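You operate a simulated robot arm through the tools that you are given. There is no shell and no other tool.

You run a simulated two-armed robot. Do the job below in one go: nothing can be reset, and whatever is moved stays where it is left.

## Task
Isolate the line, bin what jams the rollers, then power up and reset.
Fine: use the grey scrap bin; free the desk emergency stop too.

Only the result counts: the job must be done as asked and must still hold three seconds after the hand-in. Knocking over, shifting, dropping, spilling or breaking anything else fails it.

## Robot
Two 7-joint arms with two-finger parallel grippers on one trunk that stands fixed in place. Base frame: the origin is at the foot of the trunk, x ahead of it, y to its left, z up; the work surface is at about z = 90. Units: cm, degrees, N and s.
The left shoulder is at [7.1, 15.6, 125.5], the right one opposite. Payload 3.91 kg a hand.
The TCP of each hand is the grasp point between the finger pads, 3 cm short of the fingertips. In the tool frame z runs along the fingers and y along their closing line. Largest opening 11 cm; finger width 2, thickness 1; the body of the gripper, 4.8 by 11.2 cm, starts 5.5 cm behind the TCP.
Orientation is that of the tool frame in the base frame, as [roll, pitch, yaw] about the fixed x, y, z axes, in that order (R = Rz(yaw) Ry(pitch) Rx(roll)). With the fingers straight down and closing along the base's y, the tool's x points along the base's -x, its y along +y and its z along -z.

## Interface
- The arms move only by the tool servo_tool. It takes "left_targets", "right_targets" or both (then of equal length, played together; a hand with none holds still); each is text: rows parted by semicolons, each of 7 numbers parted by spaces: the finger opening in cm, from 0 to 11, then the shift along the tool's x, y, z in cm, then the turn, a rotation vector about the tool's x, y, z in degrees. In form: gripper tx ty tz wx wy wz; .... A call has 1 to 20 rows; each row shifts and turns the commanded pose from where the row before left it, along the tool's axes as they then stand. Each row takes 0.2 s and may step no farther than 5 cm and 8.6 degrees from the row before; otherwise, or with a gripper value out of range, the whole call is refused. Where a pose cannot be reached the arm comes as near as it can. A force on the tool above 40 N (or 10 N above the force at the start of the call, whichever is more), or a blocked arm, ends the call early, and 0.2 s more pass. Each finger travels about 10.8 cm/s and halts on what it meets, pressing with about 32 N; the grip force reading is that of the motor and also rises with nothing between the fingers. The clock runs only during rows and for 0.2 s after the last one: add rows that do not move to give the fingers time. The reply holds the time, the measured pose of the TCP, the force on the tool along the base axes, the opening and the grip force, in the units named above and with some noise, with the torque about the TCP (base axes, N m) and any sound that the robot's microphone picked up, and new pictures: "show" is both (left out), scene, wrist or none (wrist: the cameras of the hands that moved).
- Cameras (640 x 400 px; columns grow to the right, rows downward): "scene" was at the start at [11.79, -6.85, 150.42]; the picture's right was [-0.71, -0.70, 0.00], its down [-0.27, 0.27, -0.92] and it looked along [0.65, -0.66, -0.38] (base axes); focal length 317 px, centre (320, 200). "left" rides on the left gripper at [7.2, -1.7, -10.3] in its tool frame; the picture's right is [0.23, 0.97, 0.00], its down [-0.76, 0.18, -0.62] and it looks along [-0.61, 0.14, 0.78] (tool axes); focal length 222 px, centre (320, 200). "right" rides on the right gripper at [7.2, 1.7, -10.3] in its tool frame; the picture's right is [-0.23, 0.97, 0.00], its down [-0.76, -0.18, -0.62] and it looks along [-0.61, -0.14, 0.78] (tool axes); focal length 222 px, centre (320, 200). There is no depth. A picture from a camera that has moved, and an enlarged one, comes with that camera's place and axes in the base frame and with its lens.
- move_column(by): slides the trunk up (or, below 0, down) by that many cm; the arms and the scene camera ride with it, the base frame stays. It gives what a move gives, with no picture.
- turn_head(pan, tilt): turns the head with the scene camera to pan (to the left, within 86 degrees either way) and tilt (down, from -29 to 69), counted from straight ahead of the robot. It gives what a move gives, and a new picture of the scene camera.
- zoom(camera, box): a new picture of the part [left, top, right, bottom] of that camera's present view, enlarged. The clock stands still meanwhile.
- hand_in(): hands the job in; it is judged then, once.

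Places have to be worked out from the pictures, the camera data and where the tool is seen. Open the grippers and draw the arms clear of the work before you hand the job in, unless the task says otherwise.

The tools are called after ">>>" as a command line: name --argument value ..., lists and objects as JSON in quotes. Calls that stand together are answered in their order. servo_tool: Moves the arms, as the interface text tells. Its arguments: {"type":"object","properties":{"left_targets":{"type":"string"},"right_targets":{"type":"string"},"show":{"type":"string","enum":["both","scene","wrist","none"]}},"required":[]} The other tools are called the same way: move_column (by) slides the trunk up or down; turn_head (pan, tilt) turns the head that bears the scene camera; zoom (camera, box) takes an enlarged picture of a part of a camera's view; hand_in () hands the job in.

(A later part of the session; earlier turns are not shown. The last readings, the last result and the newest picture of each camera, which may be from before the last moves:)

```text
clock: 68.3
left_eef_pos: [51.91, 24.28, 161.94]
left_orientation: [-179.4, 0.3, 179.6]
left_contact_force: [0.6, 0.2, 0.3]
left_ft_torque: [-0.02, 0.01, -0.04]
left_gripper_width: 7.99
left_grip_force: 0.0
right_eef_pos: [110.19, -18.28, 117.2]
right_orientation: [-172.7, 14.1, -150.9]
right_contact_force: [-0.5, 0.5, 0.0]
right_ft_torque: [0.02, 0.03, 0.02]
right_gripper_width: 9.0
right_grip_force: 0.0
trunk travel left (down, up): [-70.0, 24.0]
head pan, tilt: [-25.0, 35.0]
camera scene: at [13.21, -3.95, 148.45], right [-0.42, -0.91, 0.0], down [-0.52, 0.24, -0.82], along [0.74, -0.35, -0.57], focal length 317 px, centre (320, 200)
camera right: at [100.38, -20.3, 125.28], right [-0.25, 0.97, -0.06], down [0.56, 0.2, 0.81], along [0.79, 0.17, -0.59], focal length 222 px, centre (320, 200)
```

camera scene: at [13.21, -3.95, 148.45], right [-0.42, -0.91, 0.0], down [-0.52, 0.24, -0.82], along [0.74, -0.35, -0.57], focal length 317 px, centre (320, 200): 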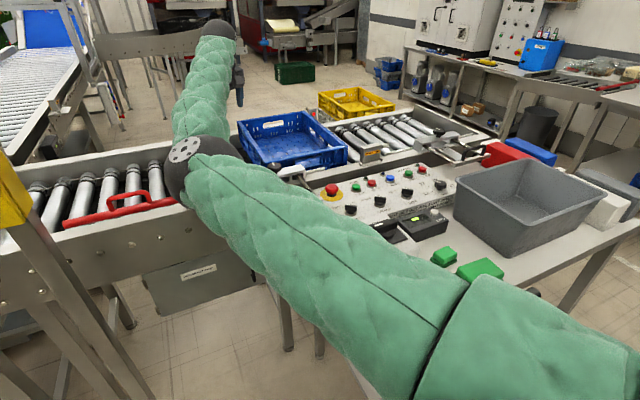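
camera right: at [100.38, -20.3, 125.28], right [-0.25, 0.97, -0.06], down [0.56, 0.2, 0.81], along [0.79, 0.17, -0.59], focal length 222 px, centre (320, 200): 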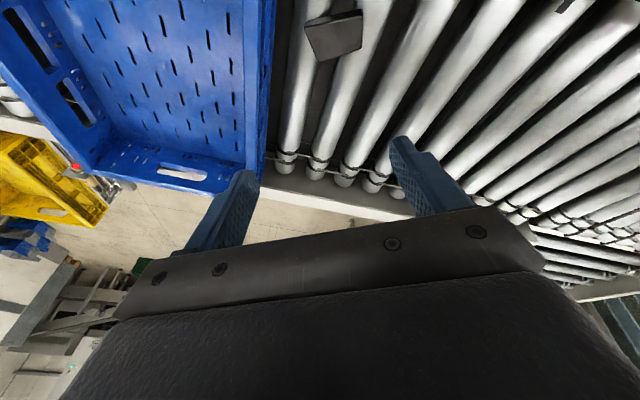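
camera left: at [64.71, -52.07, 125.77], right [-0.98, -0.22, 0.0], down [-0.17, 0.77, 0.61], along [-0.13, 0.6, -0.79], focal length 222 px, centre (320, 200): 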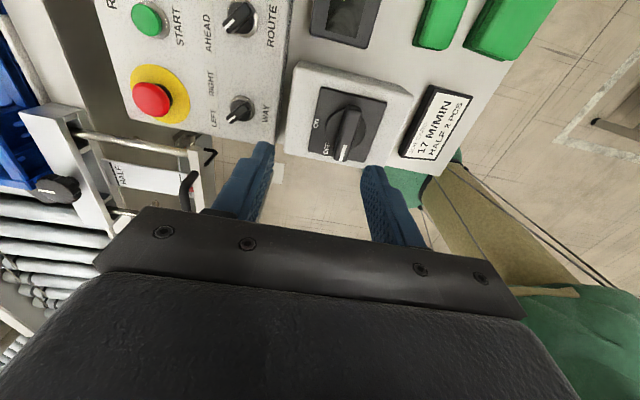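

The block's centre comes out at about [110.0, -17.9] with its long axis near 121°, close to the fingers' closing line. The guide bar's end top is near [98, -18, 99], so the hand's camera clears it by roughly 1.5 cm. I go down to z ≈ 100 and look.

>>> servo_tool --right_targets "9 0.784 0.484 3.316 0 0 -3; 9 0.784 0.484 3.316 0 0 0; 9 0.784 0.484 3.316 0 0 0; 9 0.784 0.484 3.316 0 0 0; 9 0.784 0.484 3.316 0 0 0; 9 0 0 0 0 0 0" --show "both"

>>> zoom --camera "scene" --box '[150, 80, 330, 220]'

```text
clock: 69.7
left_eef_pos: [51.85, 24.33, 162.07]
left_orientation: [-179.4, 0.4, 179.6]
left_contact_force: [-0.6, 0.2, 0.0]
left_ft_torque: [-0.02, -0.02, -0.01]
left_gripper_width: 8.0
left_grip_force: 0.0
right_eef_pos: [110.42, -18.05, 100.05]
right_orientation: [-172.0, 13.8, -148.0]
right_contact_force: [0.9, 0.3, 0.0]
right_ft_torque: [0.01, -0.04, 0.01]
right_gripper_width: 8.97
right_grip_force: 0.0
trunk travel left (down, up): [-70.0, 24.0]
head pan, tilt: [-25.0, 35.0]
camera scene: at [13.18, -3.94, 148.46], right [-0.42, -0.91, 0.0], down [-0.52, 0.24, -0.82], along [0.74, -0.35, -0.57], focal length 317 px, centre (320, 200)
camera right: at [100.65, -20.53, 108.13], right [-0.3, 0.95, -0.08], down [0.54, 0.24, 0.8], along [0.78, 0.2, -0.59], focal length 222 px, centre (320, 200)
```

scene: 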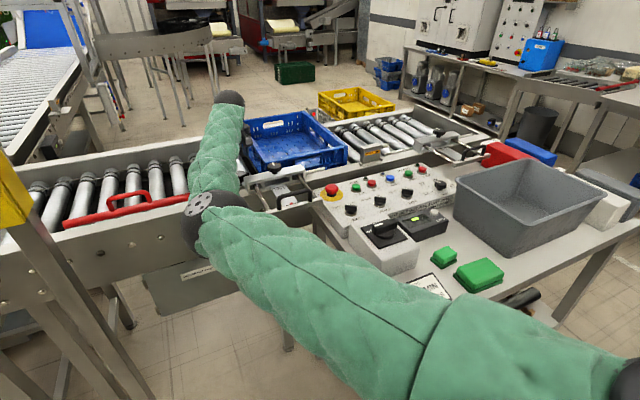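
right: 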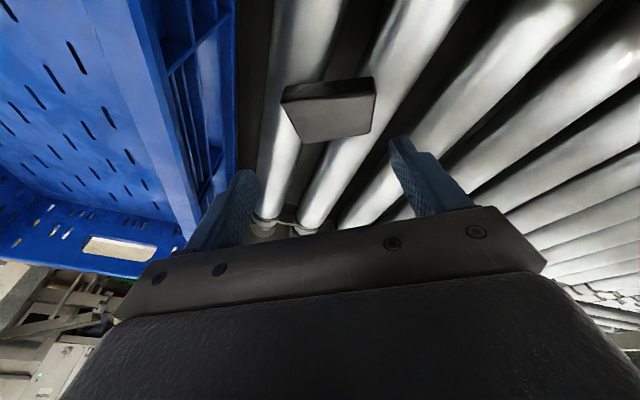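

```text
2.86 times, centred on (240, 150) of scene
camera zoom: at [13.18, -3.94, 148.46], right [-0.42, -0.91, 0.0], down [-0.52, 0.24, -0.82], along [0.74, -0.35, -0.57], focal length 905 px, centre (549, 343)
```

zoom: 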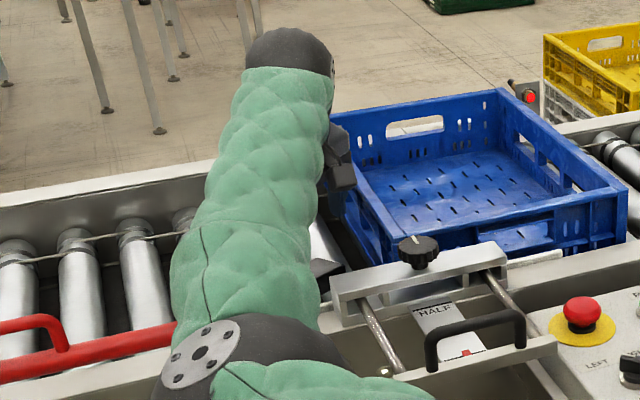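

The block centre holds at [110.0, -17.8] with its top near z 93.5, so I lower to z ≈ 94.8 with the fingers at either end of it, watching the force.

>>> servo_tool --right_targets "9 0.6 0.42 1.58 0 0 0; 9 0.6 0.42 1.58 0 0 0; 9 0.6 0.42 1.58 0 0 0; 9 0 0 0 0 0 0" --show "both"

```text
clock: 70.7
left_eef_pos: [51.9, 24.35, 162.06]
left_orientation: [-179.4, 0.3, 179.6]
left_contact_force: [-0.6, -0.9, -1.1]
left_ft_torque: [-0.01, 0.01, 0.01]
left_gripper_width: 7.99
left_grip_force: 0.1
right_eef_pos: [109.6, -17.86, 94.74]
right_orientation: [-171.9, 13.7, -148.0]
right_contact_force: [0.2, -0.7, -0.2]
right_ft_torque: [0.02, -0.02, 0.0]
right_gripper_width: 8.98
right_grip_force: 0.0
trunk travel left (down, up): [-70.0, 24.0]
head pan, tilt: [-25.0, 35.0]
camera scene: at [13.2, -3.94, 148.45], right [-0.42, -0.91, 0.0], down [-0.52, 0.24, -0.82], along [0.74, -0.35, -0.57], focal length 317 px, centre (320, 200)
camera right: at [99.82, -20.29, 102.83], right [-0.3, 0.95, -0.08], down [0.55, 0.24, 0.8], along [0.78, 0.2, -0.59], focal length 222 px, centre (320, 200)
```

scene: 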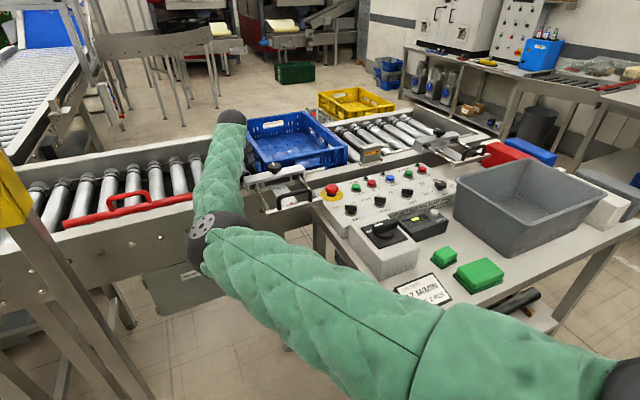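
right: 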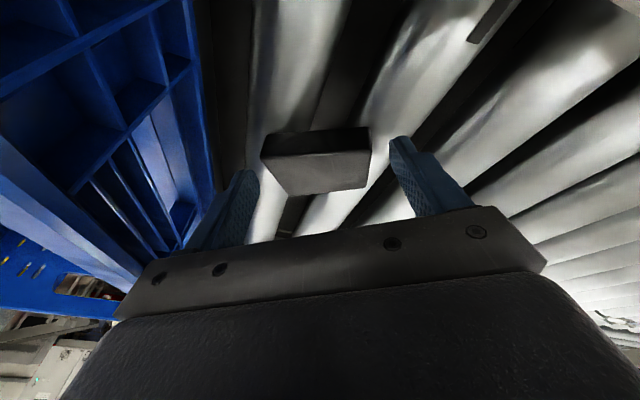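

The block sits between the fingers, its centre about half a cm nearer the robot than the pads. I shift back slightly and 0.4 cm lower, then close on it.

>>> servo_tool --right_targets "9 0.58 0.17 0.25 0 0 0; 9 0 0 0 0 0 0; 7 0 0 0 0 0 0; 5 0 0 0 0 0 0; 4 0 0 0 0 0 0; 4 0 0 0 0 0 0" --show "wrist"

```text
clock: 72.1
left_eef_pos: [51.82, 24.38, 161.95]
left_orientation: [-179.4, 0.3, 179.5]
left_contact_force: [-0.1, 1.4, -0.1]
left_ft_torque: [0.01, 0.02, 0.03]
left_gripper_width: 8.02
left_grip_force: 0.1
right_eef_pos: [109.1, -18.04, 94.44]
right_orientation: [-172.0, 13.7, -148.0]
right_contact_force: [-0.2, -0.1, -0.9]
right_ft_torque: [-0.02, -0.01, -0.01]
right_gripper_width: 7.19
right_grip_force: 32.1
trunk travel left (down, up): [-70.0, 24.0]
head pan, tilt: [-25.0, 35.0]
camera right: at [99.33, -20.45, 102.45], right [-0.3, 0.95, -0.08], down [0.55, 0.24, 0.8], along [0.78, 0.2, -0.59], focal length 222 px, centre (320, 200)
```

right: 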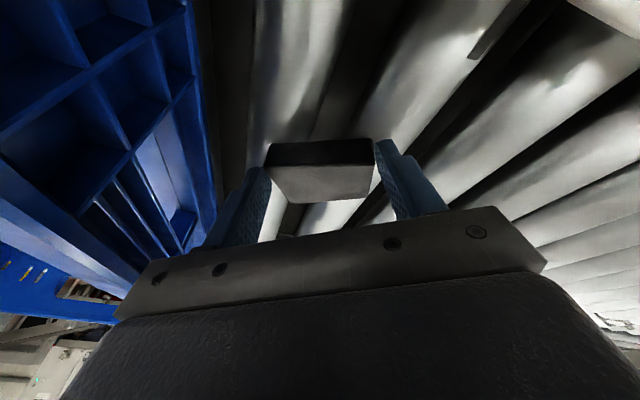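

Gripped at 7.2 cm with 32 N. I lift straight up slowly, watching for resistance.

>>> servo_tool --right_targets "4 -0.24 -0.135 -0.96 0 0 0; 4 -0.24 -0.135 -0.96 0 0 0; 4 -0.48 -0.27 -1.92 0 0 0; 4 -0.48 -0.27 -1.92 0 0 0; 4 -0.72 -0.41 -2.88 0 0 0; 4 -0.72 -0.41 -2.88 0 0 0; 4 0 0 0 0 0 0" --show "both"

```text
clock: 73.7
left_eef_pos: [52.03, 24.41, 161.97]
left_orientation: [-179.3, 0.3, 179.6]
left_contact_force: [0.2, 0.0, 0.2]
left_ft_torque: [0.04, 0.04, 0.02]
left_gripper_width: 8.0
left_grip_force: 0.0
right_eef_pos: [109.14, -18.3, 106.63]
right_orientation: [-172.0, 13.7, -148.0]
right_contact_force: [0.4, 0.3, -0.8]
right_ft_torque: [-0.05, -0.04, -0.01]
right_gripper_width: 7.21
right_grip_force: 32.3
trunk travel left (down, up): [-70.0, 24.0]
head pan, tilt: [-25.0, 35.0]
camera scene: at [13.28, -3.95, 148.44], right [-0.42, -0.91, 0.0], down [-0.52, 0.24, -0.82], along [0.74, -0.35, -0.57], focal length 317 px, centre (320, 200)
camera right: at [99.38, -20.74, 114.72], right [-0.3, 0.95, -0.08], down [0.55, 0.24, 0.8], along [0.78, 0.2, -0.59], focal length 222 px, centre (320, 200)
```

scene: 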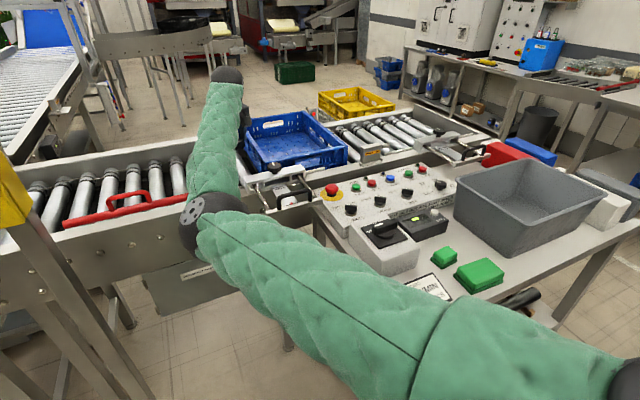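
right: 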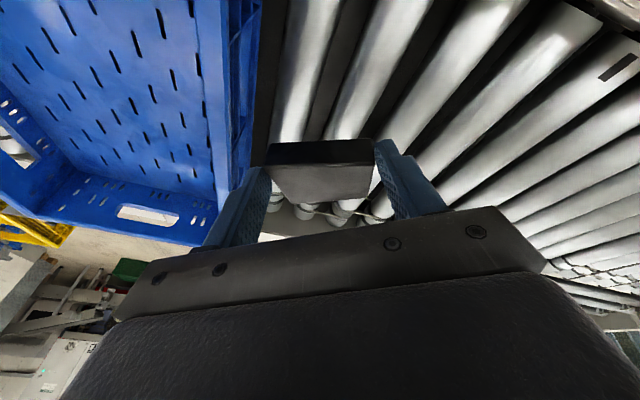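

The block came free without resistance and is held firmly. I lift it higher, turn and straighten the hand back to vertical about the wrist.

>>> servo_tool --right_targets "4 -0.96 -0.54 -3.84 0 0 0; 4 -0.96 -0.54 -3.84 0 0 0; 4 -0.72 -0.41 -2.88 0 0 0; 4 0 0 0 0 0 7.8; 4 0 0 0 0 0 7.8; 4 0 0 0 0 0 7.8; 4 0 0 0 0 0 7.8; 4 2.57 0 -0.18 0 8 0; 4 2.57 0 -0.18 0 8 0; 4 0 0 0 0 0 0" --show "both"

```text
clock: 75.9
left_eef_pos: [51.96, 24.4, 162.01]
left_orientation: [-179.4, 0.3, 179.6]
left_contact_force: [-1.0, 0.1, -0.1]
left_ft_torque: [0.02, 0.02, -0.01]
left_gripper_width: 8.0
left_grip_force: 0.1
right_eef_pos: [104.27, -18.07, 116.83]
right_orientation: [179.5, -0.3, 179.8]
right_contact_force: [0.4, 0.3, -0.4]
right_ft_torque: [0.01, -0.03, 0.0]
right_gripper_width: 7.15
right_grip_force: 31.9
trunk travel left (down, up): [-70.0, 24.0]
head pan, tilt: [-25.0, 35.0]
camera scene: at [13.24, -3.94, 148.45], right [-0.42, -0.91, 0.0], down [-0.52, 0.24, -0.82], along [0.74, -0.35, -0.57], focal length 317 px, centre (320, 200)
camera right: at [97.0, -16.62, 127.21], right [0.23, 0.97, 0.01], down [0.76, -0.18, 0.62], along [0.6, -0.14, -0.79], focal length 222 px, centre (320, 200)
```

scene: 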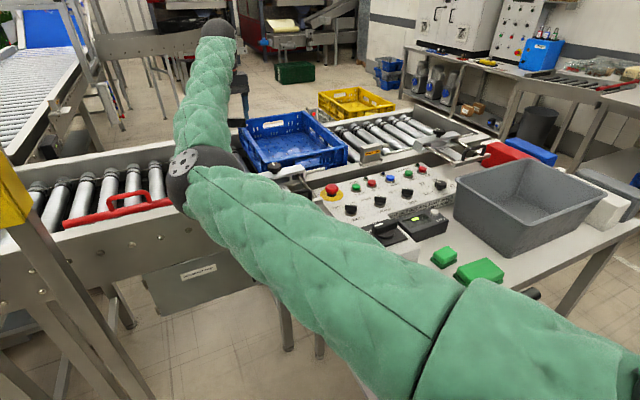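
right: 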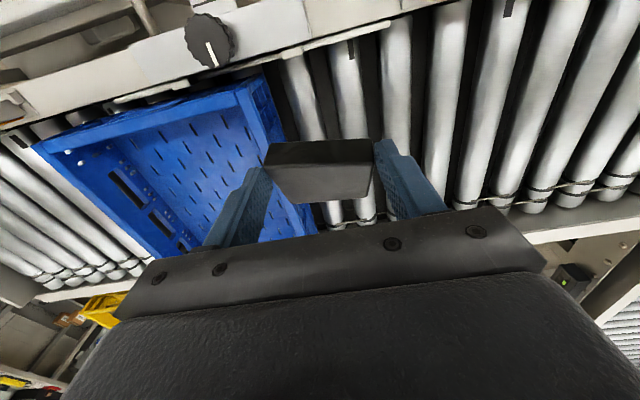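

The hand is upright with the block held. I carry it back along the outer path and over the desk toward the grey bin, whose opening spans about x 43–66, y -100 to -69, rim z ≈ 102.

>>> servo_tool --right_targets "4 2.15 -2.8 -2.9 0 0 0; 4 2.15 -2.8 -2.9 0 0 0; 4 2.3 -3.67 -1.8 0 0 0; 4 2.3 -3.67 -1.8 0 0 0; 4 2.3 -3.67 -1.8 0 0 0; 4 2.28 -3.25 -0.5 0 0 0; 4 2.28 -3.25 -0.5 0 0 0; 4 2.28 -3.25 -0.5 0 0 0; 4 2.28 -3.25 -0.5 0 0 0; 4 2.95 -3.68 0 0 0 0; 4 2.95 -3.68 0 0 0 0; 4 2.95 -3.68 0 0 0 0; 4 2.95 -3.68 0 0 0 0; 4 2.95 -3.68 0 0 0 0; 4 2.95 -3.68 0 0 0 0; 4 2.95 -3.68 0 0 0 0; 4 2.95 -3.68 0 0 0 0; 4 0 0 0 0 0 0" --show "both"

```text
clock: 79.7
left_eef_pos: [51.88, 24.49, 161.84]
left_orientation: [-179.4, 0.3, 179.6]
left_contact_force: [0.3, -0.1, -0.7]
left_ft_torque: [-0.03, 0.0, 0.04]
left_gripper_width: 7.98
left_grip_force: 0.0
right_eef_pos: [60.54, -77.42, 129.7]
right_orientation: [179.6, -0.1, 179.9]
right_contact_force: [0.7, 0.1, -0.1]
right_ft_torque: [-0.02, 0.03, -0.04]
right_gripper_width: 7.17
right_grip_force: 31.9
right hand out of reach, approached as far as the arm can: row 4
trunk travel left (down, up): [-70.0, 24.0]
head pan, tilt: [-25.0, 35.0]
camera scene: at [13.27, -3.84, 148.45], right [-0.42, -0.91, 0.0], down [-0.52, 0.24, -0.82], along [0.74, -0.35, -0.57], focal length 317 px, centre (320, 200)
camera right: at [53.25, -75.85, 140.12], right [0.23, 0.97, 0.01], down [0.76, -0.18, 0.62], along [0.6, -0.14, -0.78], focal length 222 px, centre (320, 200)
```

scene: 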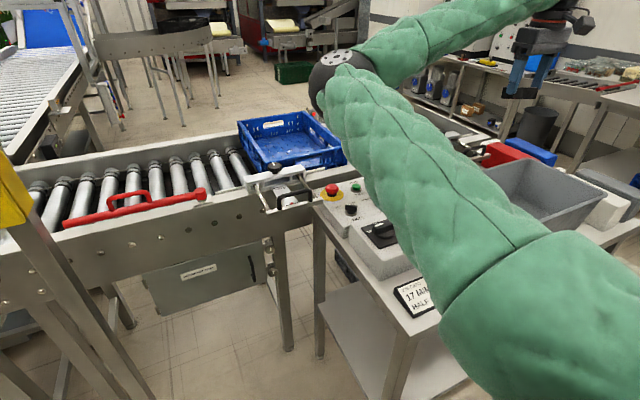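
right: 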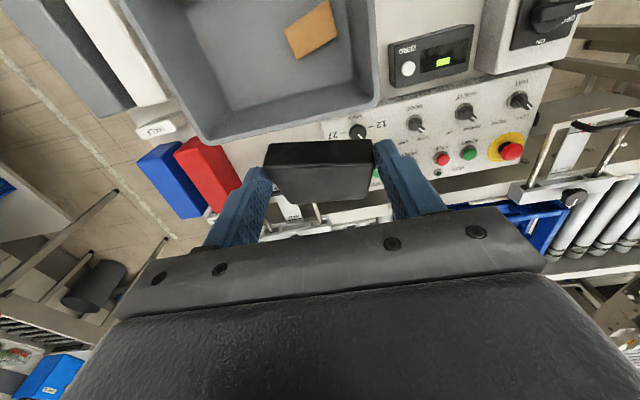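

The block is over the desk now. I enlarge the wrist view to check the labels by the containers before binning, and the rollers for anything left.

>>> zoom --camera "right" --box '[60, 0, 400, 230]'

>>> zoom --camera "scene" --box '[150, 110, 330, 220]'

```text
1.74 times, centred on (230, 115) of right
camera zoom: at [53.25, -75.85, 140.12], right [0.23, 0.97, 0.01], down [0.76, -0.18, 0.62], along [0.6, -0.14, -0.78], focal length 386 px, centre (476, 348)
```

zoom: 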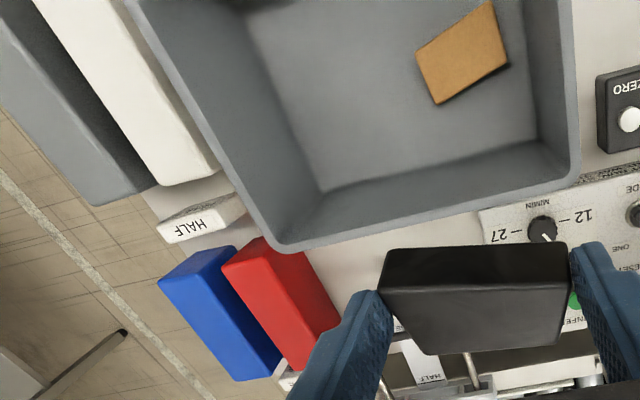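

```text
3.56 times, centred on (240, 165) of scene
camera zoom: at [13.27, -3.84, 148.45], right [-0.42, -0.91, 0.0], down [-0.52, 0.24, -0.82], along [0.74, -0.35, -0.57], focal length 1126 px, centre (604, 324)
```

zoom: 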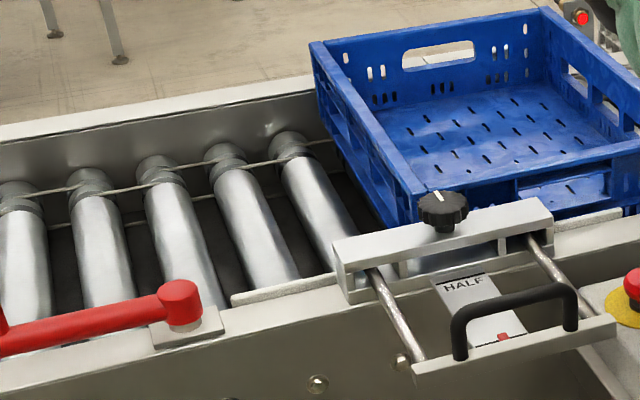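

The rollers are clear, and the grey bin is the open one (the coloured blocks beside it are solid pieces). I move over its free part at about [55, -88], beside the brown scrap, and lower in.

>>> servo_tool --right_targets "4 1.84 -3.53 0 0 0 0; 4 1.84 -3.53 0 0 0 0; 4 1.84 -3.53 0 0 0 0; 4 0 0 4 0 0 0; 4 0 0 4 0 0 0; 4 0 0 4 0 0 0; 4 0 0 4 0 0 0; 4 0 0 4 0 0 0; 4 0 0 4 0 0 0; 4 0 0 0 0 0 0" --show "both"

```text
clock: 81.9
left_eef_pos: [51.85, 24.45, 162.0]
left_orientation: [-179.4, 0.2, 179.6]
left_contact_force: [-0.2, 1.1, 0.4]
left_ft_torque: [0.02, 0.02, 0.02]
left_gripper_width: 7.99
left_grip_force: 0.0
right_eef_pos: [55.18, -87.72, 105.39]
right_orientation: [179.6, -0.2, 179.9]
right_contact_force: [-0.7, 0.8, 0.1]
right_ft_torque: [0.0, 0.01, 0.03]
right_gripper_width: 7.17
right_grip_force: 31.5
trunk travel left (down, up): [-70.0, 24.0]
head pan, tilt: [-25.0, 35.0]
camera scene: at [13.17, -3.93, 148.46], right [-0.42, -0.91, 0.0], down [-0.52, 0.24, -0.82], along [0.74, -0.35, -0.57], focal length 317 px, centre (320, 200)
camera right: at [47.76, -86.17, 115.81], right [0.23, 0.97, 0.01], down [0.76, -0.18, 0.62], along [0.61, -0.14, -0.78], focal length 222 px, centre (320, 200)
```

scene: 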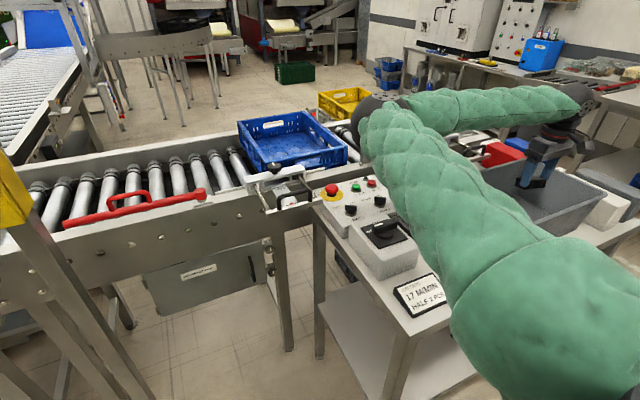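
right: 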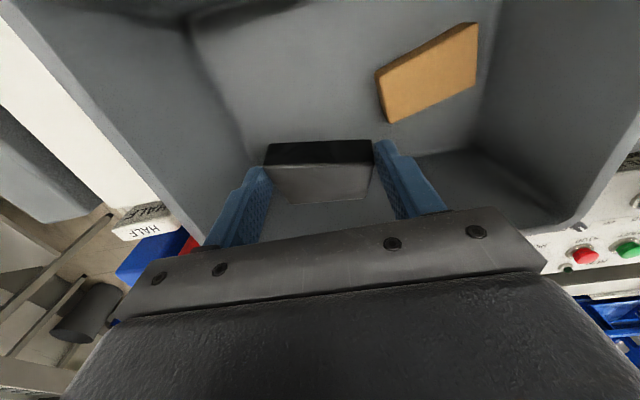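

The block hangs inside the bin's opening, clear of the walls and the brown scrap. I lower to z ≈ 98.5, open, and lift away.

>>> servo_tool --right_targets "4 0 0 3 0 0 0; 4 0 0 3 0 0 0; 4 0 0 0.8 0 0 0; 4 0 0 0 0 0 0; 8 0 0 0 0 0 0; 10 0 0 0 0 0 0; 10 0 0 0 0 0 0; 10 0 0 -3 0 0 0; 10 0 0 -4 0 0 0; 10 0 0 -4 0 0 0; 10 0 0 -4 0 0 0; 10 0 0 -4 0 0 0; 10 0 0 0 0 0 0" --show "both"

```text
clock: 84.7
left_eef_pos: [51.92, 24.26, 161.97]
left_orientation: [-179.5, 0.3, 179.7]
left_contact_force: [0.4, 0.8, -0.5]
left_ft_torque: [-0.01, 0.02, 0.0]
left_gripper_width: 8.02
left_grip_force: 0.1
right_eef_pos: [55.15, -87.83, 118.08]
right_orientation: [179.5, -0.2, 179.9]
right_contact_force: [0.7, -0.4, -0.6]
right_ft_torque: [0.02, 0.01, -0.02]
right_gripper_width: 10.0
right_grip_force: 0.0
trunk travel left (down, up): [-70.0, 24.0]
head pan, tilt: [-25.0, 35.0]
camera scene: at [13.26, -4.03, 148.44], right [-0.42, -0.91, 0.0], down [-0.52, 0.24, -0.82], along [0.74, -0.35, -0.57], focal length 317 px, centre (320, 200)
camera right: at [47.8, -86.26, 128.54], right [0.23, 0.97, 0.01], down [0.76, -0.18, 0.62], along [0.6, -0.14, -0.79], focal length 222 px, centre (320, 200)
```

scene: 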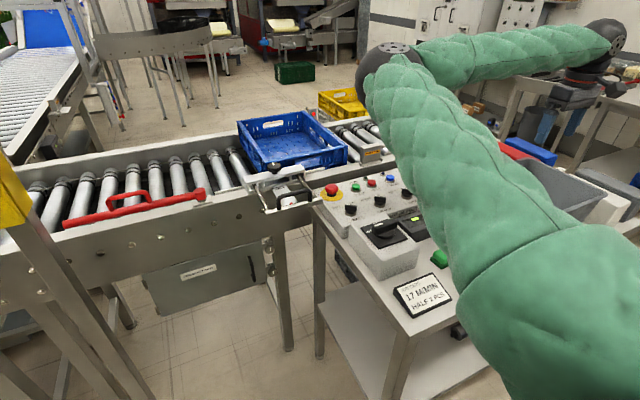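
right: 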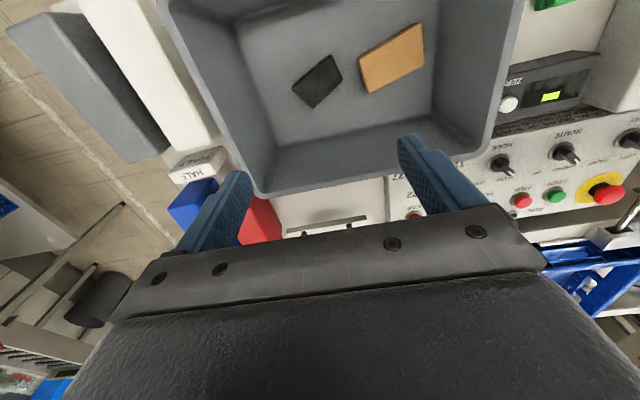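

The block lies in the grey bin beside the brown scrap. Next the desk emergency stop at about [83.7, -40.6], head z 95.5–98.3: the right arm needs the trunk raised to reach it, so I raise the trunk and move the hand toward [86, -48, 125].

>>> move_column --by 24

>>> servo_tool --right_targets "8 -2.58 3.32 1.4 0 0 0; 8 -2.58 3.32 1.4 0 0 0; 8 -2.58 3.32 1.4 0 0 0; 8 -2.58 3.32 1.4 0 0 0; 8 -2.58 3.32 1.4 0 0 0; 8 -2.58 3.32 1.4 0 0 0; 8 -2.58 3.32 1.4 0 0 0; 8 -2.58 3.32 1.4 0 0 0; 8 -2.58 3.32 1.4 0 0 0; 8 -2.58 3.32 1.4 0 0 0; 8 -2.58 3.32 1.4 0 0 0; 8 -2.58 3.32 1.4 0 0 0; 8 0 0 0 0 0 0" --show "both"

```text
clock: 87.2
left_eef_pos: [51.86, 24.25, 185.95]
left_orientation: [-179.3, 0.2, 179.6]
left_contact_force: [-1.3, -0.2, 0.2]
left_ft_torque: [0.04, 0.0, -0.02]
left_gripper_width: 7.99
left_grip_force: 0.1
right_eef_pos: [55.05, -87.84, 141.98]
right_orientation: [179.6, 0.0, 179.9]
right_contact_force: [0.1, -1.0, 0.1]
right_ft_torque: [0.05, 0.03, 0.01]
right_gripper_width: 9.97
right_grip_force: 0.1
trunk travel left (down, up): [-94.0, 0.0]
head pan, tilt: [-25.0, 35.0]
```

```text
clock: 90.0
left_eef_pos: [51.98, 24.36, 186.01]
left_orientation: [-179.6, 0.4, 179.7]
left_contact_force: [-0.1, -0.6, -1.1]
left_ft_torque: [0.01, -0.02, -0.01]
left_gripper_width: 8.0
left_grip_force: 0.1
right_eef_pos: [85.93, -47.86, 125.4]
right_orientation: [179.5, -0.1, 179.9]
right_contact_force: [0.5, 0.4, 0.3]
right_ft_torque: [0.04, 0.01, -0.01]
right_gripper_width: 7.98
right_grip_force: 0.0
trunk travel left (down, up): [-94.0, 0.0]
head pan, tilt: [-25.0, 35.0]
camera scene: at [13.22, -4.07, 172.45], right [-0.42, -0.91, 0.0], down [-0.52, 0.24, -0.82], along [0.74, -0.35, -0.57], focal length 317 px, centre (320, 200)
camera right: at [78.64, -46.34, 135.79], right [0.23, 0.97, 0.01], down [0.76, -0.18, 0.62], along [0.6, -0.14, -0.78], focal length 222 px, centre (320, 200)
```

scene: 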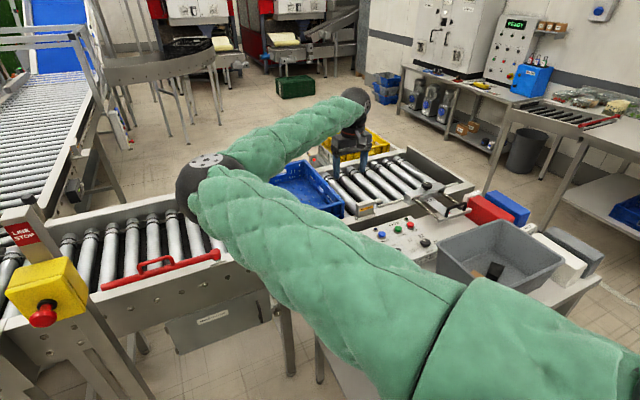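
right: 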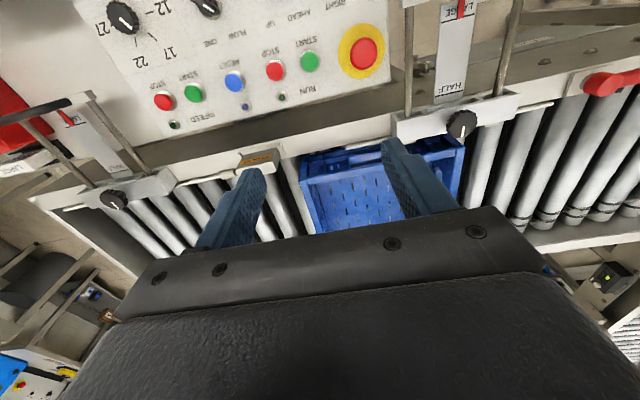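

The emergency stop appears at about [83.4, -41.0]. I enlarge it to see its marks.

>>> zoom --camera "right" --box '[310, 10, 420, 90]'

>>> zoom --camera "right" --box '[100, 0, 430, 150]'

```text
5.00 times, centred on (365, 50) of right
camera zoom: at [78.64, -46.34, 135.79], right [0.23, 0.97, 0.01], down [0.76, -0.18, 0.62], along [0.6, -0.14, -0.78], focal length 1111 px, centre (95, 950)
```

zoom: 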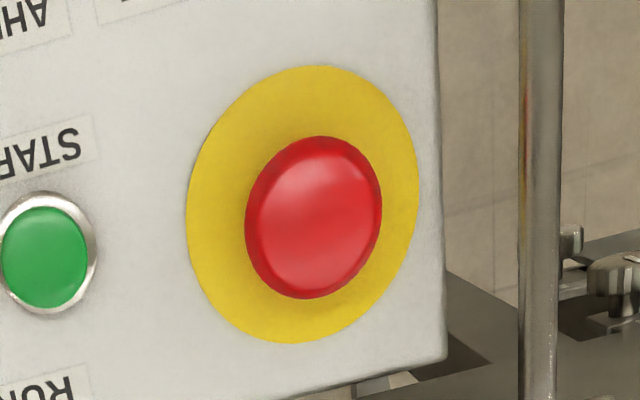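

```text
1.94 times, centred on (265, 75) of right
camera zoom: at [78.64, -46.34, 135.79], right [0.23, 0.97, 0.01], down [0.76, -0.18, 0.62], along [0.6, -0.14, -0.78], focal length 431 px, centre (427, 442)
```

zoom: 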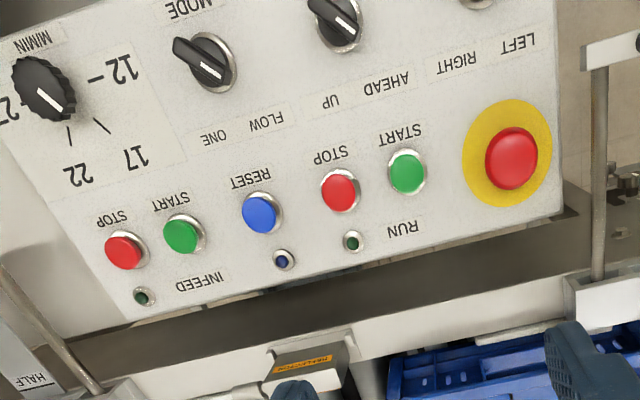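

The head centre is at [83.55, -41.0], the panel at z ≈ 94.5, and the guide's rod runs about 6 cm to its left. I tilt the hand about 9.5° so the wrist stays within the arm's range, and come in to just above the head.

>>> servo_tool --right_targets "7 0 0 0 -3.36 3.36 0; 7 0 0 0 -3.36 3.36 0; 7 -0.51 -0.04 4.35 0 0 0; 7 -0.51 -0.04 4.35 0 0 0; 7 -0.51 -0.04 4.35 0 0 0; 7 -0.51 -0.04 4.35 0 0 0; 7 0 0 0 0 0 0" --show "both"

```text
clock: 91.6
left_eef_pos: [51.78, 24.42, 186.04]
left_orientation: [-179.4, 0.2, 179.5]
left_contact_force: [-0.5, 0.7, 0.0]
left_ft_torque: [-0.03, 0.02, -0.03]
left_gripper_width: 8.0
left_grip_force: 0.0
right_eef_pos: [86.42, -45.81, 107.96]
right_orientation: [172.8, -6.8, -179.7]
right_contact_force: [0.8, 0.0, 0.3]
right_ft_torque: [0.01, -0.01, 0.0]
right_gripper_width: 7.0
right_grip_force: 0.0
trunk travel left (down, up): [-94.0, 0.0]
head pan, tilt: [-25.0, 35.0]
camera scene: at [13.22, -3.9, 172.45], right [-0.42, -0.91, 0.0], down [-0.52, 0.24, -0.82], along [0.74, -0.35, -0.57], focal length 317 px, centre (320, 200)
camera right: at [80.29, -45.47, 119.25], right [0.23, 0.97, 0.09], down [0.83, -0.25, 0.5], along [0.51, -0.04, -0.86], focal length 222 px, centre (320, 200)
```

scene: 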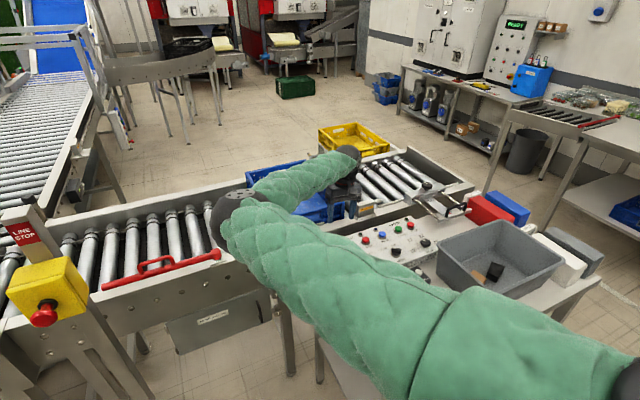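
right: 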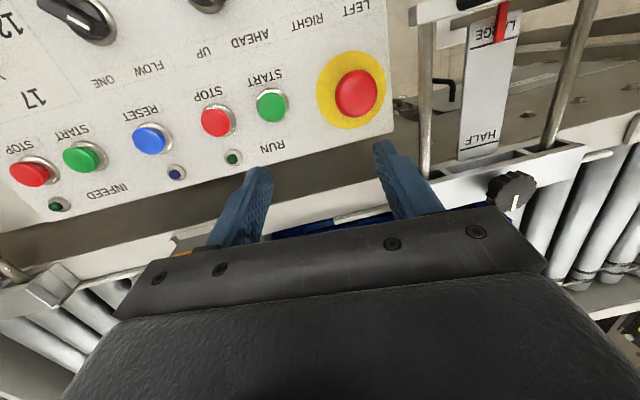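

The head shows at about [83.3, -40.9]. I move over it to z ≈ 103.5, fingertips still above it.

>>> servo_tool --right_targets "7 1.21 2.11 2.67 0 0 0; 7 1.21 2.11 2.67 0 0 0; 7 0 0 0 0 0 0" --show "both"

>>> zoom --camera "scene" --box '[280, 160, 460, 290]'

```text
clock: 92.4
left_eef_pos: [51.89, 24.16, 185.97]
left_orientation: [-179.6, 0.3, 179.6]
left_contact_force: [0.8, 0.6, 0.2]
left_ft_torque: [0.03, -0.02, 0.0]
left_gripper_width: 7.99
left_grip_force: 0.1
right_eef_pos: [83.23, -40.94, 103.76]
right_orientation: [172.8, -7.0, -179.6]
right_contact_force: [0.4, -0.7, -0.1]
right_ft_torque: [0.02, -0.02, 0.04]
right_gripper_width: 7.01
right_grip_force: 0.0
trunk travel left (down, up): [-94.0, 0.0]
head pan, tilt: [-25.0, 35.0]
camera scene: at [13.2, -4.1, 172.45], right [-0.42, -0.91, 0.0], down [-0.52, 0.24, -0.82], along [0.74, -0.35, -0.57], focal length 317 px, centre (320, 200)
camera right: at [77.17, -40.69, 115.06], right [0.23, 0.97, 0.09], down [0.83, -0.25, 0.5], along [0.51, -0.04, -0.86], focal length 222 px, centre (320, 200)
```

scene: 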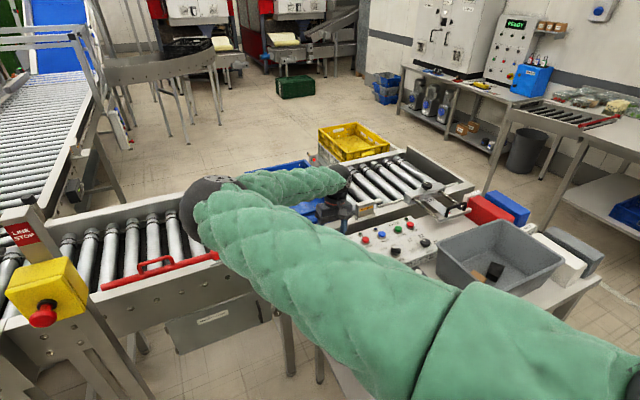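
right: 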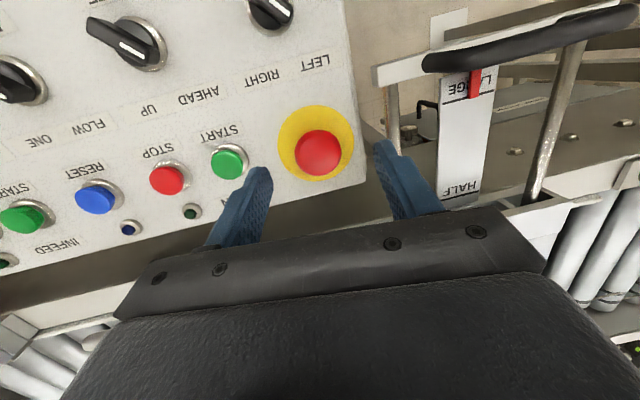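

```text
3.08 times, centred on (370, 225) of scene
camera zoom: at [13.2, -4.1, 172.45], right [-0.42, -0.91, 0.0], down [-0.52, 0.24, -0.82], along [0.74, -0.35, -0.57], focal length 974 px, centre (166, 123)
```

zoom: 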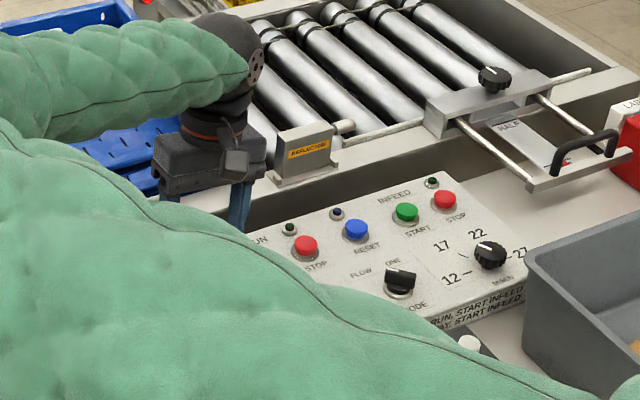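

The head sits right below, centred between the fingers. I lower to z ≈ 98.4 so the pads span the head.

>>> servo_tool --right_targets "7 -0.27 -0.21 1.77 0 0 0; 7 -0.27 -0.21 1.77 0 0 0; 7 -0.27 -0.21 1.77 0 0 0; 7 0 0 0 0 0 0" --show "wrist"

```text
clock: 93.4
left_eef_pos: [51.85, 24.43, 186.09]
left_orientation: [-179.4, 0.4, 179.6]
left_contact_force: [-0.5, -0.5, -0.5]
left_ft_torque: [0.01, 0.02, 0.0]
left_gripper_width: 7.98
left_grip_force: 0.1
right_eef_pos: [83.08, -41.01, 98.4]
right_orientation: [172.9, -6.8, -179.8]
right_contact_force: [-0.5, 0.2, 0.5]
right_ft_torque: [0.02, 0.02, -0.01]
right_gripper_width: 7.03
right_grip_force: 0.0
trunk travel left (down, up): [-94.0, 0.0]
head pan, tilt: [-25.0, 35.0]
camera right: at [77.09, -40.67, 109.76], right [0.23, 0.97, 0.09], down [0.83, -0.25, 0.5], along [0.51, -0.04, -0.86], focal length 222 px, centre (320, 200)
```

right: 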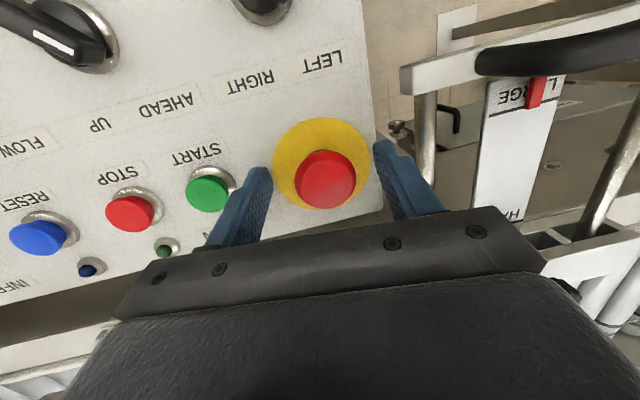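

The head is between the fingers, about 0.4 cm left of and ahead of the pads' middle. I correct that and close on it.

>>> servo_tool --right_targets "7 -0.3 0.4 0 0 0 0; 5 0 0 0 0 0 0; 3 0 0 0 0 0 0; 3 0 0 0 0 0 0; 3 0 0 0 0 0 0" --show "wrist"

```text
clock: 94.6
left_eef_pos: [52.03, 24.18, 185.98]
left_orientation: [-179.5, 0.4, 179.6]
left_contact_force: [1.0, -0.1, -0.2]
left_ft_torque: [0.01, -0.02, 0.0]
left_gripper_width: 7.99
left_grip_force: 0.0
right_eef_pos: [83.45, -40.8, 98.43]
right_orientation: [172.8, -6.8, -179.7]
right_contact_force: [3.2, -13.7, -0.2]
right_ft_torque: [-0.27, 0.01, -0.13]
right_gripper_width: 3.94
right_grip_force: 45.2
trunk travel left (down, up): [-94.0, 0.0]
head pan, tilt: [-25.0, 35.0]
camera right: at [77.44, -40.53, 109.69], right [0.24, 0.97, 0.09], down [0.83, -0.25, 0.5], along [0.51, -0.04, -0.86], focal length 222 px, centre (320, 200)
```

right: 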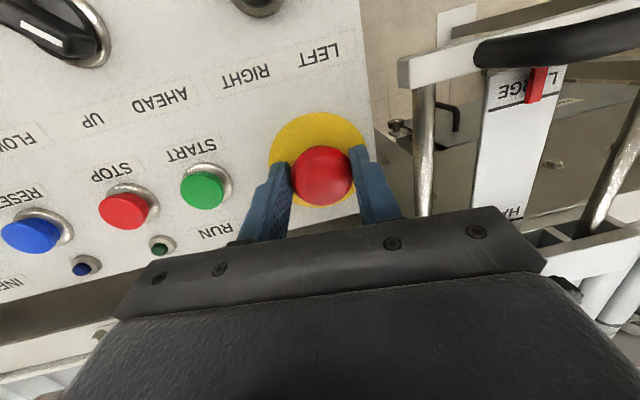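

Gripped at 3.94 cm. I ease a small side load and turn clockwise (seen from above) about 28°, watching the torque.

>>> servo_tool --right_targets "3 0 -0.13 0 0 0 0; 3 0 0 0 0 0 6; 3 0 0 0 0 0 6; 3 0 0 0 0 0 6; 3 0 0 0 0 0 6; 3 0 0 0 0 0 0" --show "wrist"

```text
clock: 96.0
left_eef_pos: [51.92, 24.33, 185.99]
left_orientation: [-179.3, 0.3, 179.6]
left_contact_force: [-0.6, 0.4, -0.3]
left_ft_torque: [-0.02, 0.03, -0.01]
left_gripper_width: 7.99
left_grip_force: 0.2
right_eef_pos: [83.55, -40.62, 98.26]
right_orientation: [176.2, -9.3, 156.2]
right_contact_force: [1.1, -4.2, 3.6]
right_ft_torque: [0.1, 0.13, -0.2]
right_gripper_width: 3.95
right_grip_force: 45.4
trunk travel left (down, up): [-94.0, 0.0]
head pan, tilt: [-25.0, 35.0]
camera right: at [78.79, -37.58, 109.76], right [0.61, 0.79, 0.03], down [0.69, -0.54, 0.48], along [0.4, -0.27, -0.88], focal length 222 px, centre (320, 200)
```

right: 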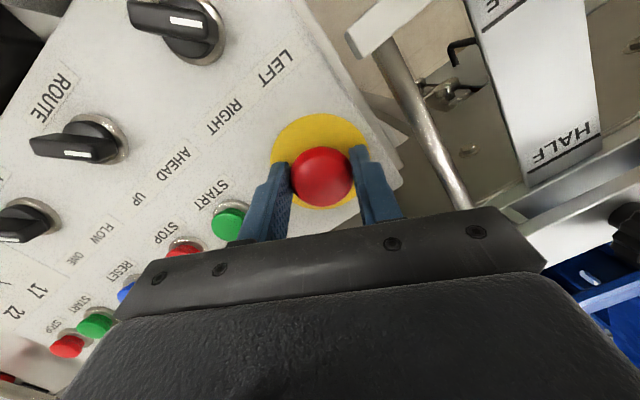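

It turns along with little torque and no click yet. I continue clockwise.

>>> servo_tool --right_targets "3 0 0 0 0 0 6; 3 0 0 0 0 0 6; 3 0 0 0 0 0 6; 3 0 0 0 0 0 6; 3 0 0 0 0 0 0" --show "wrist"

```text
clock: 97.2
left_eef_pos: [51.86, 24.53, 185.87]
left_orientation: [-179.5, 0.3, 179.5]
left_contact_force: [-0.2, 0.6, 0.5]
left_ft_torque: [-0.04, 0.03, 0.0]
left_gripper_width: 7.99
left_grip_force: 0.0
right_eef_pos: [83.61, -40.4, 98.26]
right_orientation: [-179.8, -9.9, 131.9]
right_contact_force: [8.0, 7.6, 0.4]
right_ft_torque: [0.74, 0.01, -0.41]
right_gripper_width: 3.97
right_grip_force: 44.8
trunk travel left (down, up): [-94.0, 0.0]
head pan, tilt: [-25.0, 35.0]
camera right: at [81.19, -35.41, 109.74], right [0.87, 0.49, -0.04], down [0.44, -0.75, 0.48], along [0.2, -0.44, -0.87], focal length 222 px, centre (320, 200)
```

right: 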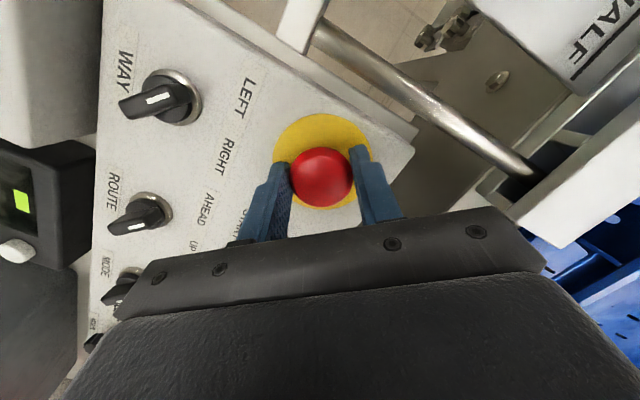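

Still turning freely, now 48° clockwise. I go on a further 24° and watch for a click or the head rising.

>>> servo_tool --right_targets "3 0 0 0 0 0 6; 3 0 0 0 0 0 6; 3 0 0 0 0 0 6; 3 0 0 0 0 0 6; 3 0 0 0 0 0 0" --show "wrist"

```text
clock: 98.4
left_eef_pos: [51.98, 24.65, 185.95]
left_orientation: [-179.4, 0.3, 179.5]
left_contact_force: [0.6, 0.2, -0.2]
left_ft_torque: [-0.02, 0.0, 0.02]
left_gripper_width: 8.0
left_grip_force: 0.0
right_eef_pos: [83.48, -40.42, 98.27]
right_orientation: [-179.6, -9.8, 132.0]
right_contact_force: [10.4, 14.6, -0.8]
right_ft_torque: [0.39, -0.19, -0.01]
right_gripper_width: 3.99
right_grip_force: 44.6
right hand out of reach, approached as far as the arm can: row 1, 2, 3, 4
trunk travel left (down, up): [-94.0, 0.0]
head pan, tilt: [-25.0, 35.0]
camera right: at [81.19, -35.4, 109.74], right [0.87, 0.49, -0.04], down [0.44, -0.75, 0.48], along [0.2, -0.44, -0.87], focal length 222 px, centre (320, 200)
```

right: 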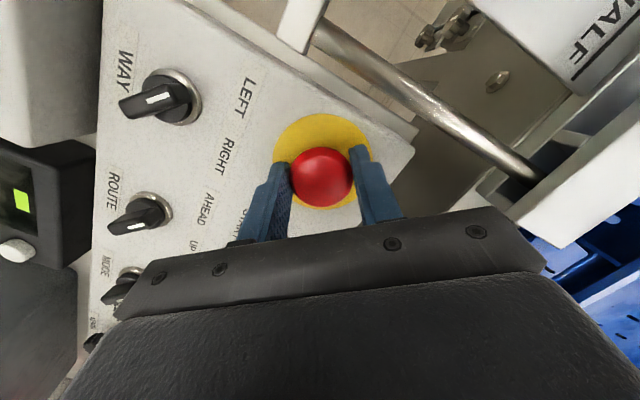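

The wrist reached its turning limit at 48° clockwise. I open the fingers and look at whether the head has come up.

>>> servo_tool --right_targets "5 0 0 0 0 0 0; 7 0 0 0 0 0 0; 7 0 0 -2 0 0 0; 7 0 0 -2.5 0 0 0; 7 0 0 0 0 0 0" --show "both"

>>> zoom --camera "right" --box '[220, 80, 420, 230]'

```text
clock: 99.6
left_eef_pos: [51.91, 24.44, 185.95]
left_orientation: [-179.5, 0.3, 179.6]
left_contact_force: [-0.7, -0.3, 0.0]
left_ft_torque: [0.0, -0.02, -0.04]
left_gripper_width: 8.01
left_grip_force: 0.1
right_eef_pos: [84.1, -41.22, 102.72]
right_orientation: [-179.7, -9.9, 131.9]
right_contact_force: [-0.4, -0.8, -0.5]
right_ft_torque: [0.01, -0.02, -0.01]
right_gripper_width: 7.0
right_grip_force: 0.1
trunk travel left (down, up): [-94.0, 0.0]
head pan, tilt: [-25.0, 35.0]
camera scene: at [13.27, -3.91, 172.45], right [-0.42, -0.91, 0.0], down [-0.52, 0.24, -0.82], along [0.74, -0.35, -0.57], focal length 317 px, centre (320, 200)
camera right: at [81.68, -36.16, 114.19], right [0.87, 0.48, -0.04], down [0.44, -0.75, 0.48], along [0.2, -0.44, -0.87], focal length 222 px, centre (320, 200)
```

scene: 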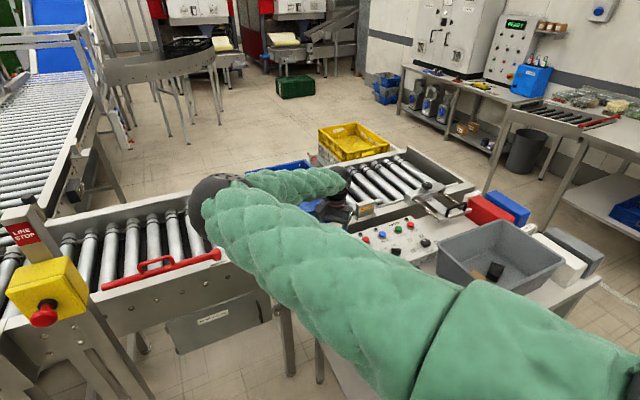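
right: 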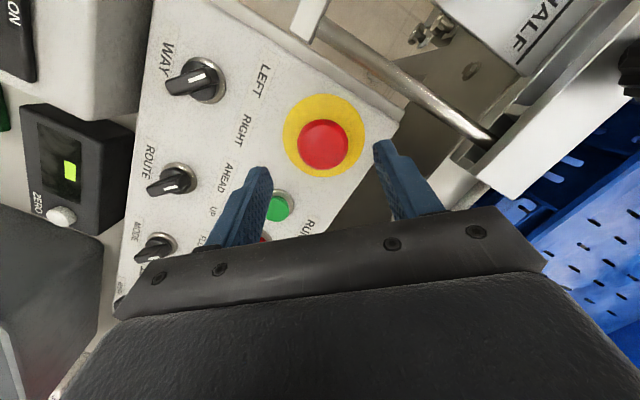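

```text
2.67 times, centred on (320, 155) of right
camera zoom: at [81.68, -36.16, 114.19], right [0.87, 0.48, -0.04], down [0.44, -0.75, 0.48], along [0.2, -0.44, -0.87], focal length 592 px, centre (320, 320)
```

zoom: 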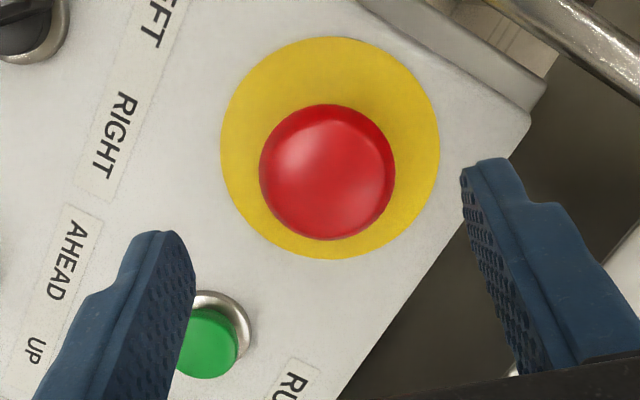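

The head's height looks about unchanged, but I need a like-for-like comparison. I turn back to the earlier orientation and the same place above the head as before the twist.

>>> servo_tool --right_targets "7 0 0 0 0 0 -8; 7 0 0 0 0 0 -8; 7 0 0 0 0 0 -8; 7 0 0 0 0 0 -8; 7 0 0 0 0 0 -8; 7 0 0 0 0 0 -8; 7 0.95 0.2 -1 0 0 0; 7 0 0 0 0 0 0" --show "wrist"

>>> zoom --camera "right" --box '[220, 80, 420, 230]'

```text
clock: 101.4
left_eef_pos: [51.82, 24.37, 186.0]
left_orientation: [-179.4, 0.3, 179.6]
left_contact_force: [0.9, 0.0, 0.2]
left_ft_torque: [-0.02, 0.01, 0.0]
left_gripper_width: 8.0
left_grip_force: 0.1
right_eef_pos: [83.2, -41.32, 103.82]
right_orientation: [172.8, -6.7, -179.7]
right_contact_force: [0.1, 0.1, -0.2]
right_ft_torque: [0.0, -0.02, -0.01]
right_gripper_width: 7.01
right_grip_force: 0.0
trunk travel left (down, up): [-94.0, 0.0]
head pan, tilt: [-25.0, 35.0]
camera right: at [77.11, -40.96, 115.16], right [0.23, 0.97, 0.09], down [0.83, -0.25, 0.5], along [0.51, -0.04, -0.86], focal length 222 px, centre (320, 200)
```

right: 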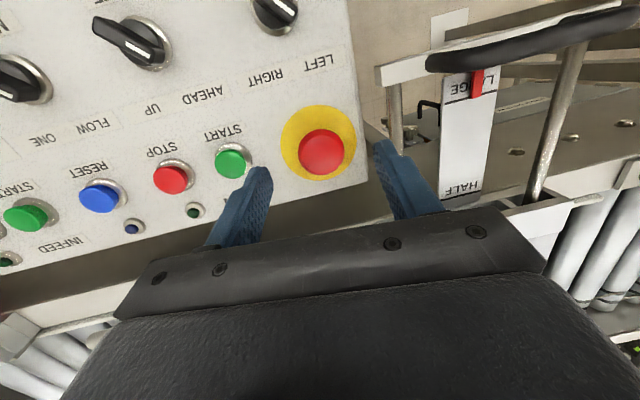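

```text
2.67 times, centred on (320, 155) of right
camera zoom: at [77.11, -40.96, 115.16], right [0.23, 0.97, 0.09], down [0.83, -0.25, 0.5], along [0.51, -0.04, -0.86], focal length 592 px, centre (320, 320)
```

zoom: 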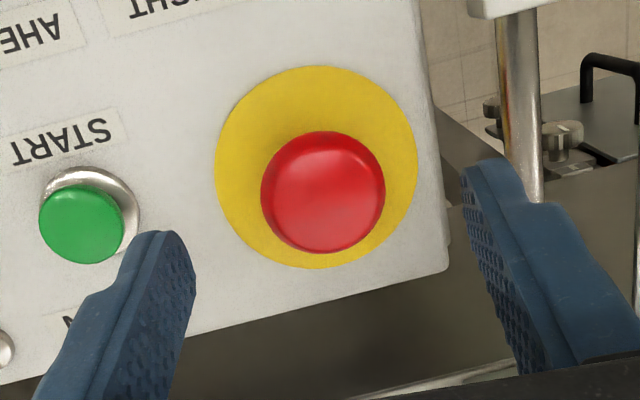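

Compared with before the twist the head sits at the same height, with only its black collar showing, so it is still latched. I pre-turn the hand 64° counter-clockwise so that a much longer clockwise twist is possible.

>>> servo_tool --right_targets "7 0 0.3 0 0 0 -8; 7 0 0 0 0 0 -8; 7 0 0 0 0 0 -8; 7 0 0 0 0 0 -8; 7 0 0 0 0 0 -8; 7 0 0 0 0 0 -8; 7 0 0 0 0 0 -8; 7 0 0 0 0 0 -8; 7 0 0 0 0 0 0" --show "wrist"

```text
clock: 103.4
left_eef_pos: [51.85, 24.42, 185.86]
left_orientation: [-179.4, 0.3, 179.6]
left_contact_force: [0.3, -0.6, 0.5]
left_ft_torque: [0.01, 0.02, 0.02]
left_gripper_width: 8.0
left_grip_force: 0.1
right_eef_pos: [83.14, -40.84, 103.9]
right_orientation: [170.7, 3.5, -116.3]
right_contact_force: [-0.3, -0.3, 0.4]
right_ft_torque: [-0.01, 0.0, 0.01]
right_gripper_width: 7.02
right_grip_force: 0.0
trunk travel left (down, up): [-94.0, 0.0]
head pan, tilt: [-25.0, 35.0]
camera right: at [79.59, -48.0, 113.97], right [-0.77, 0.62, 0.17], down [0.57, 0.53, 0.63], along [0.3, 0.58, -0.76], focal length 222 px, centre (320, 200)
```

right: 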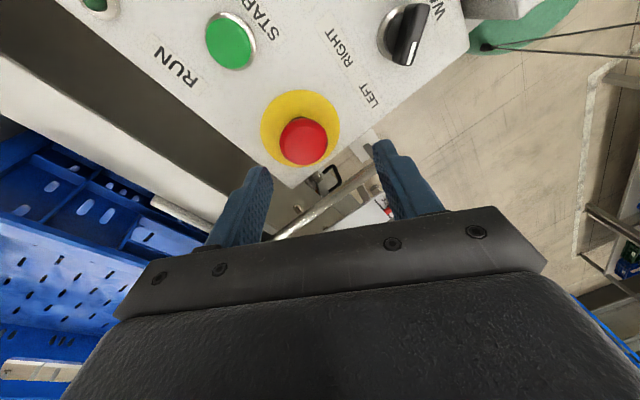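

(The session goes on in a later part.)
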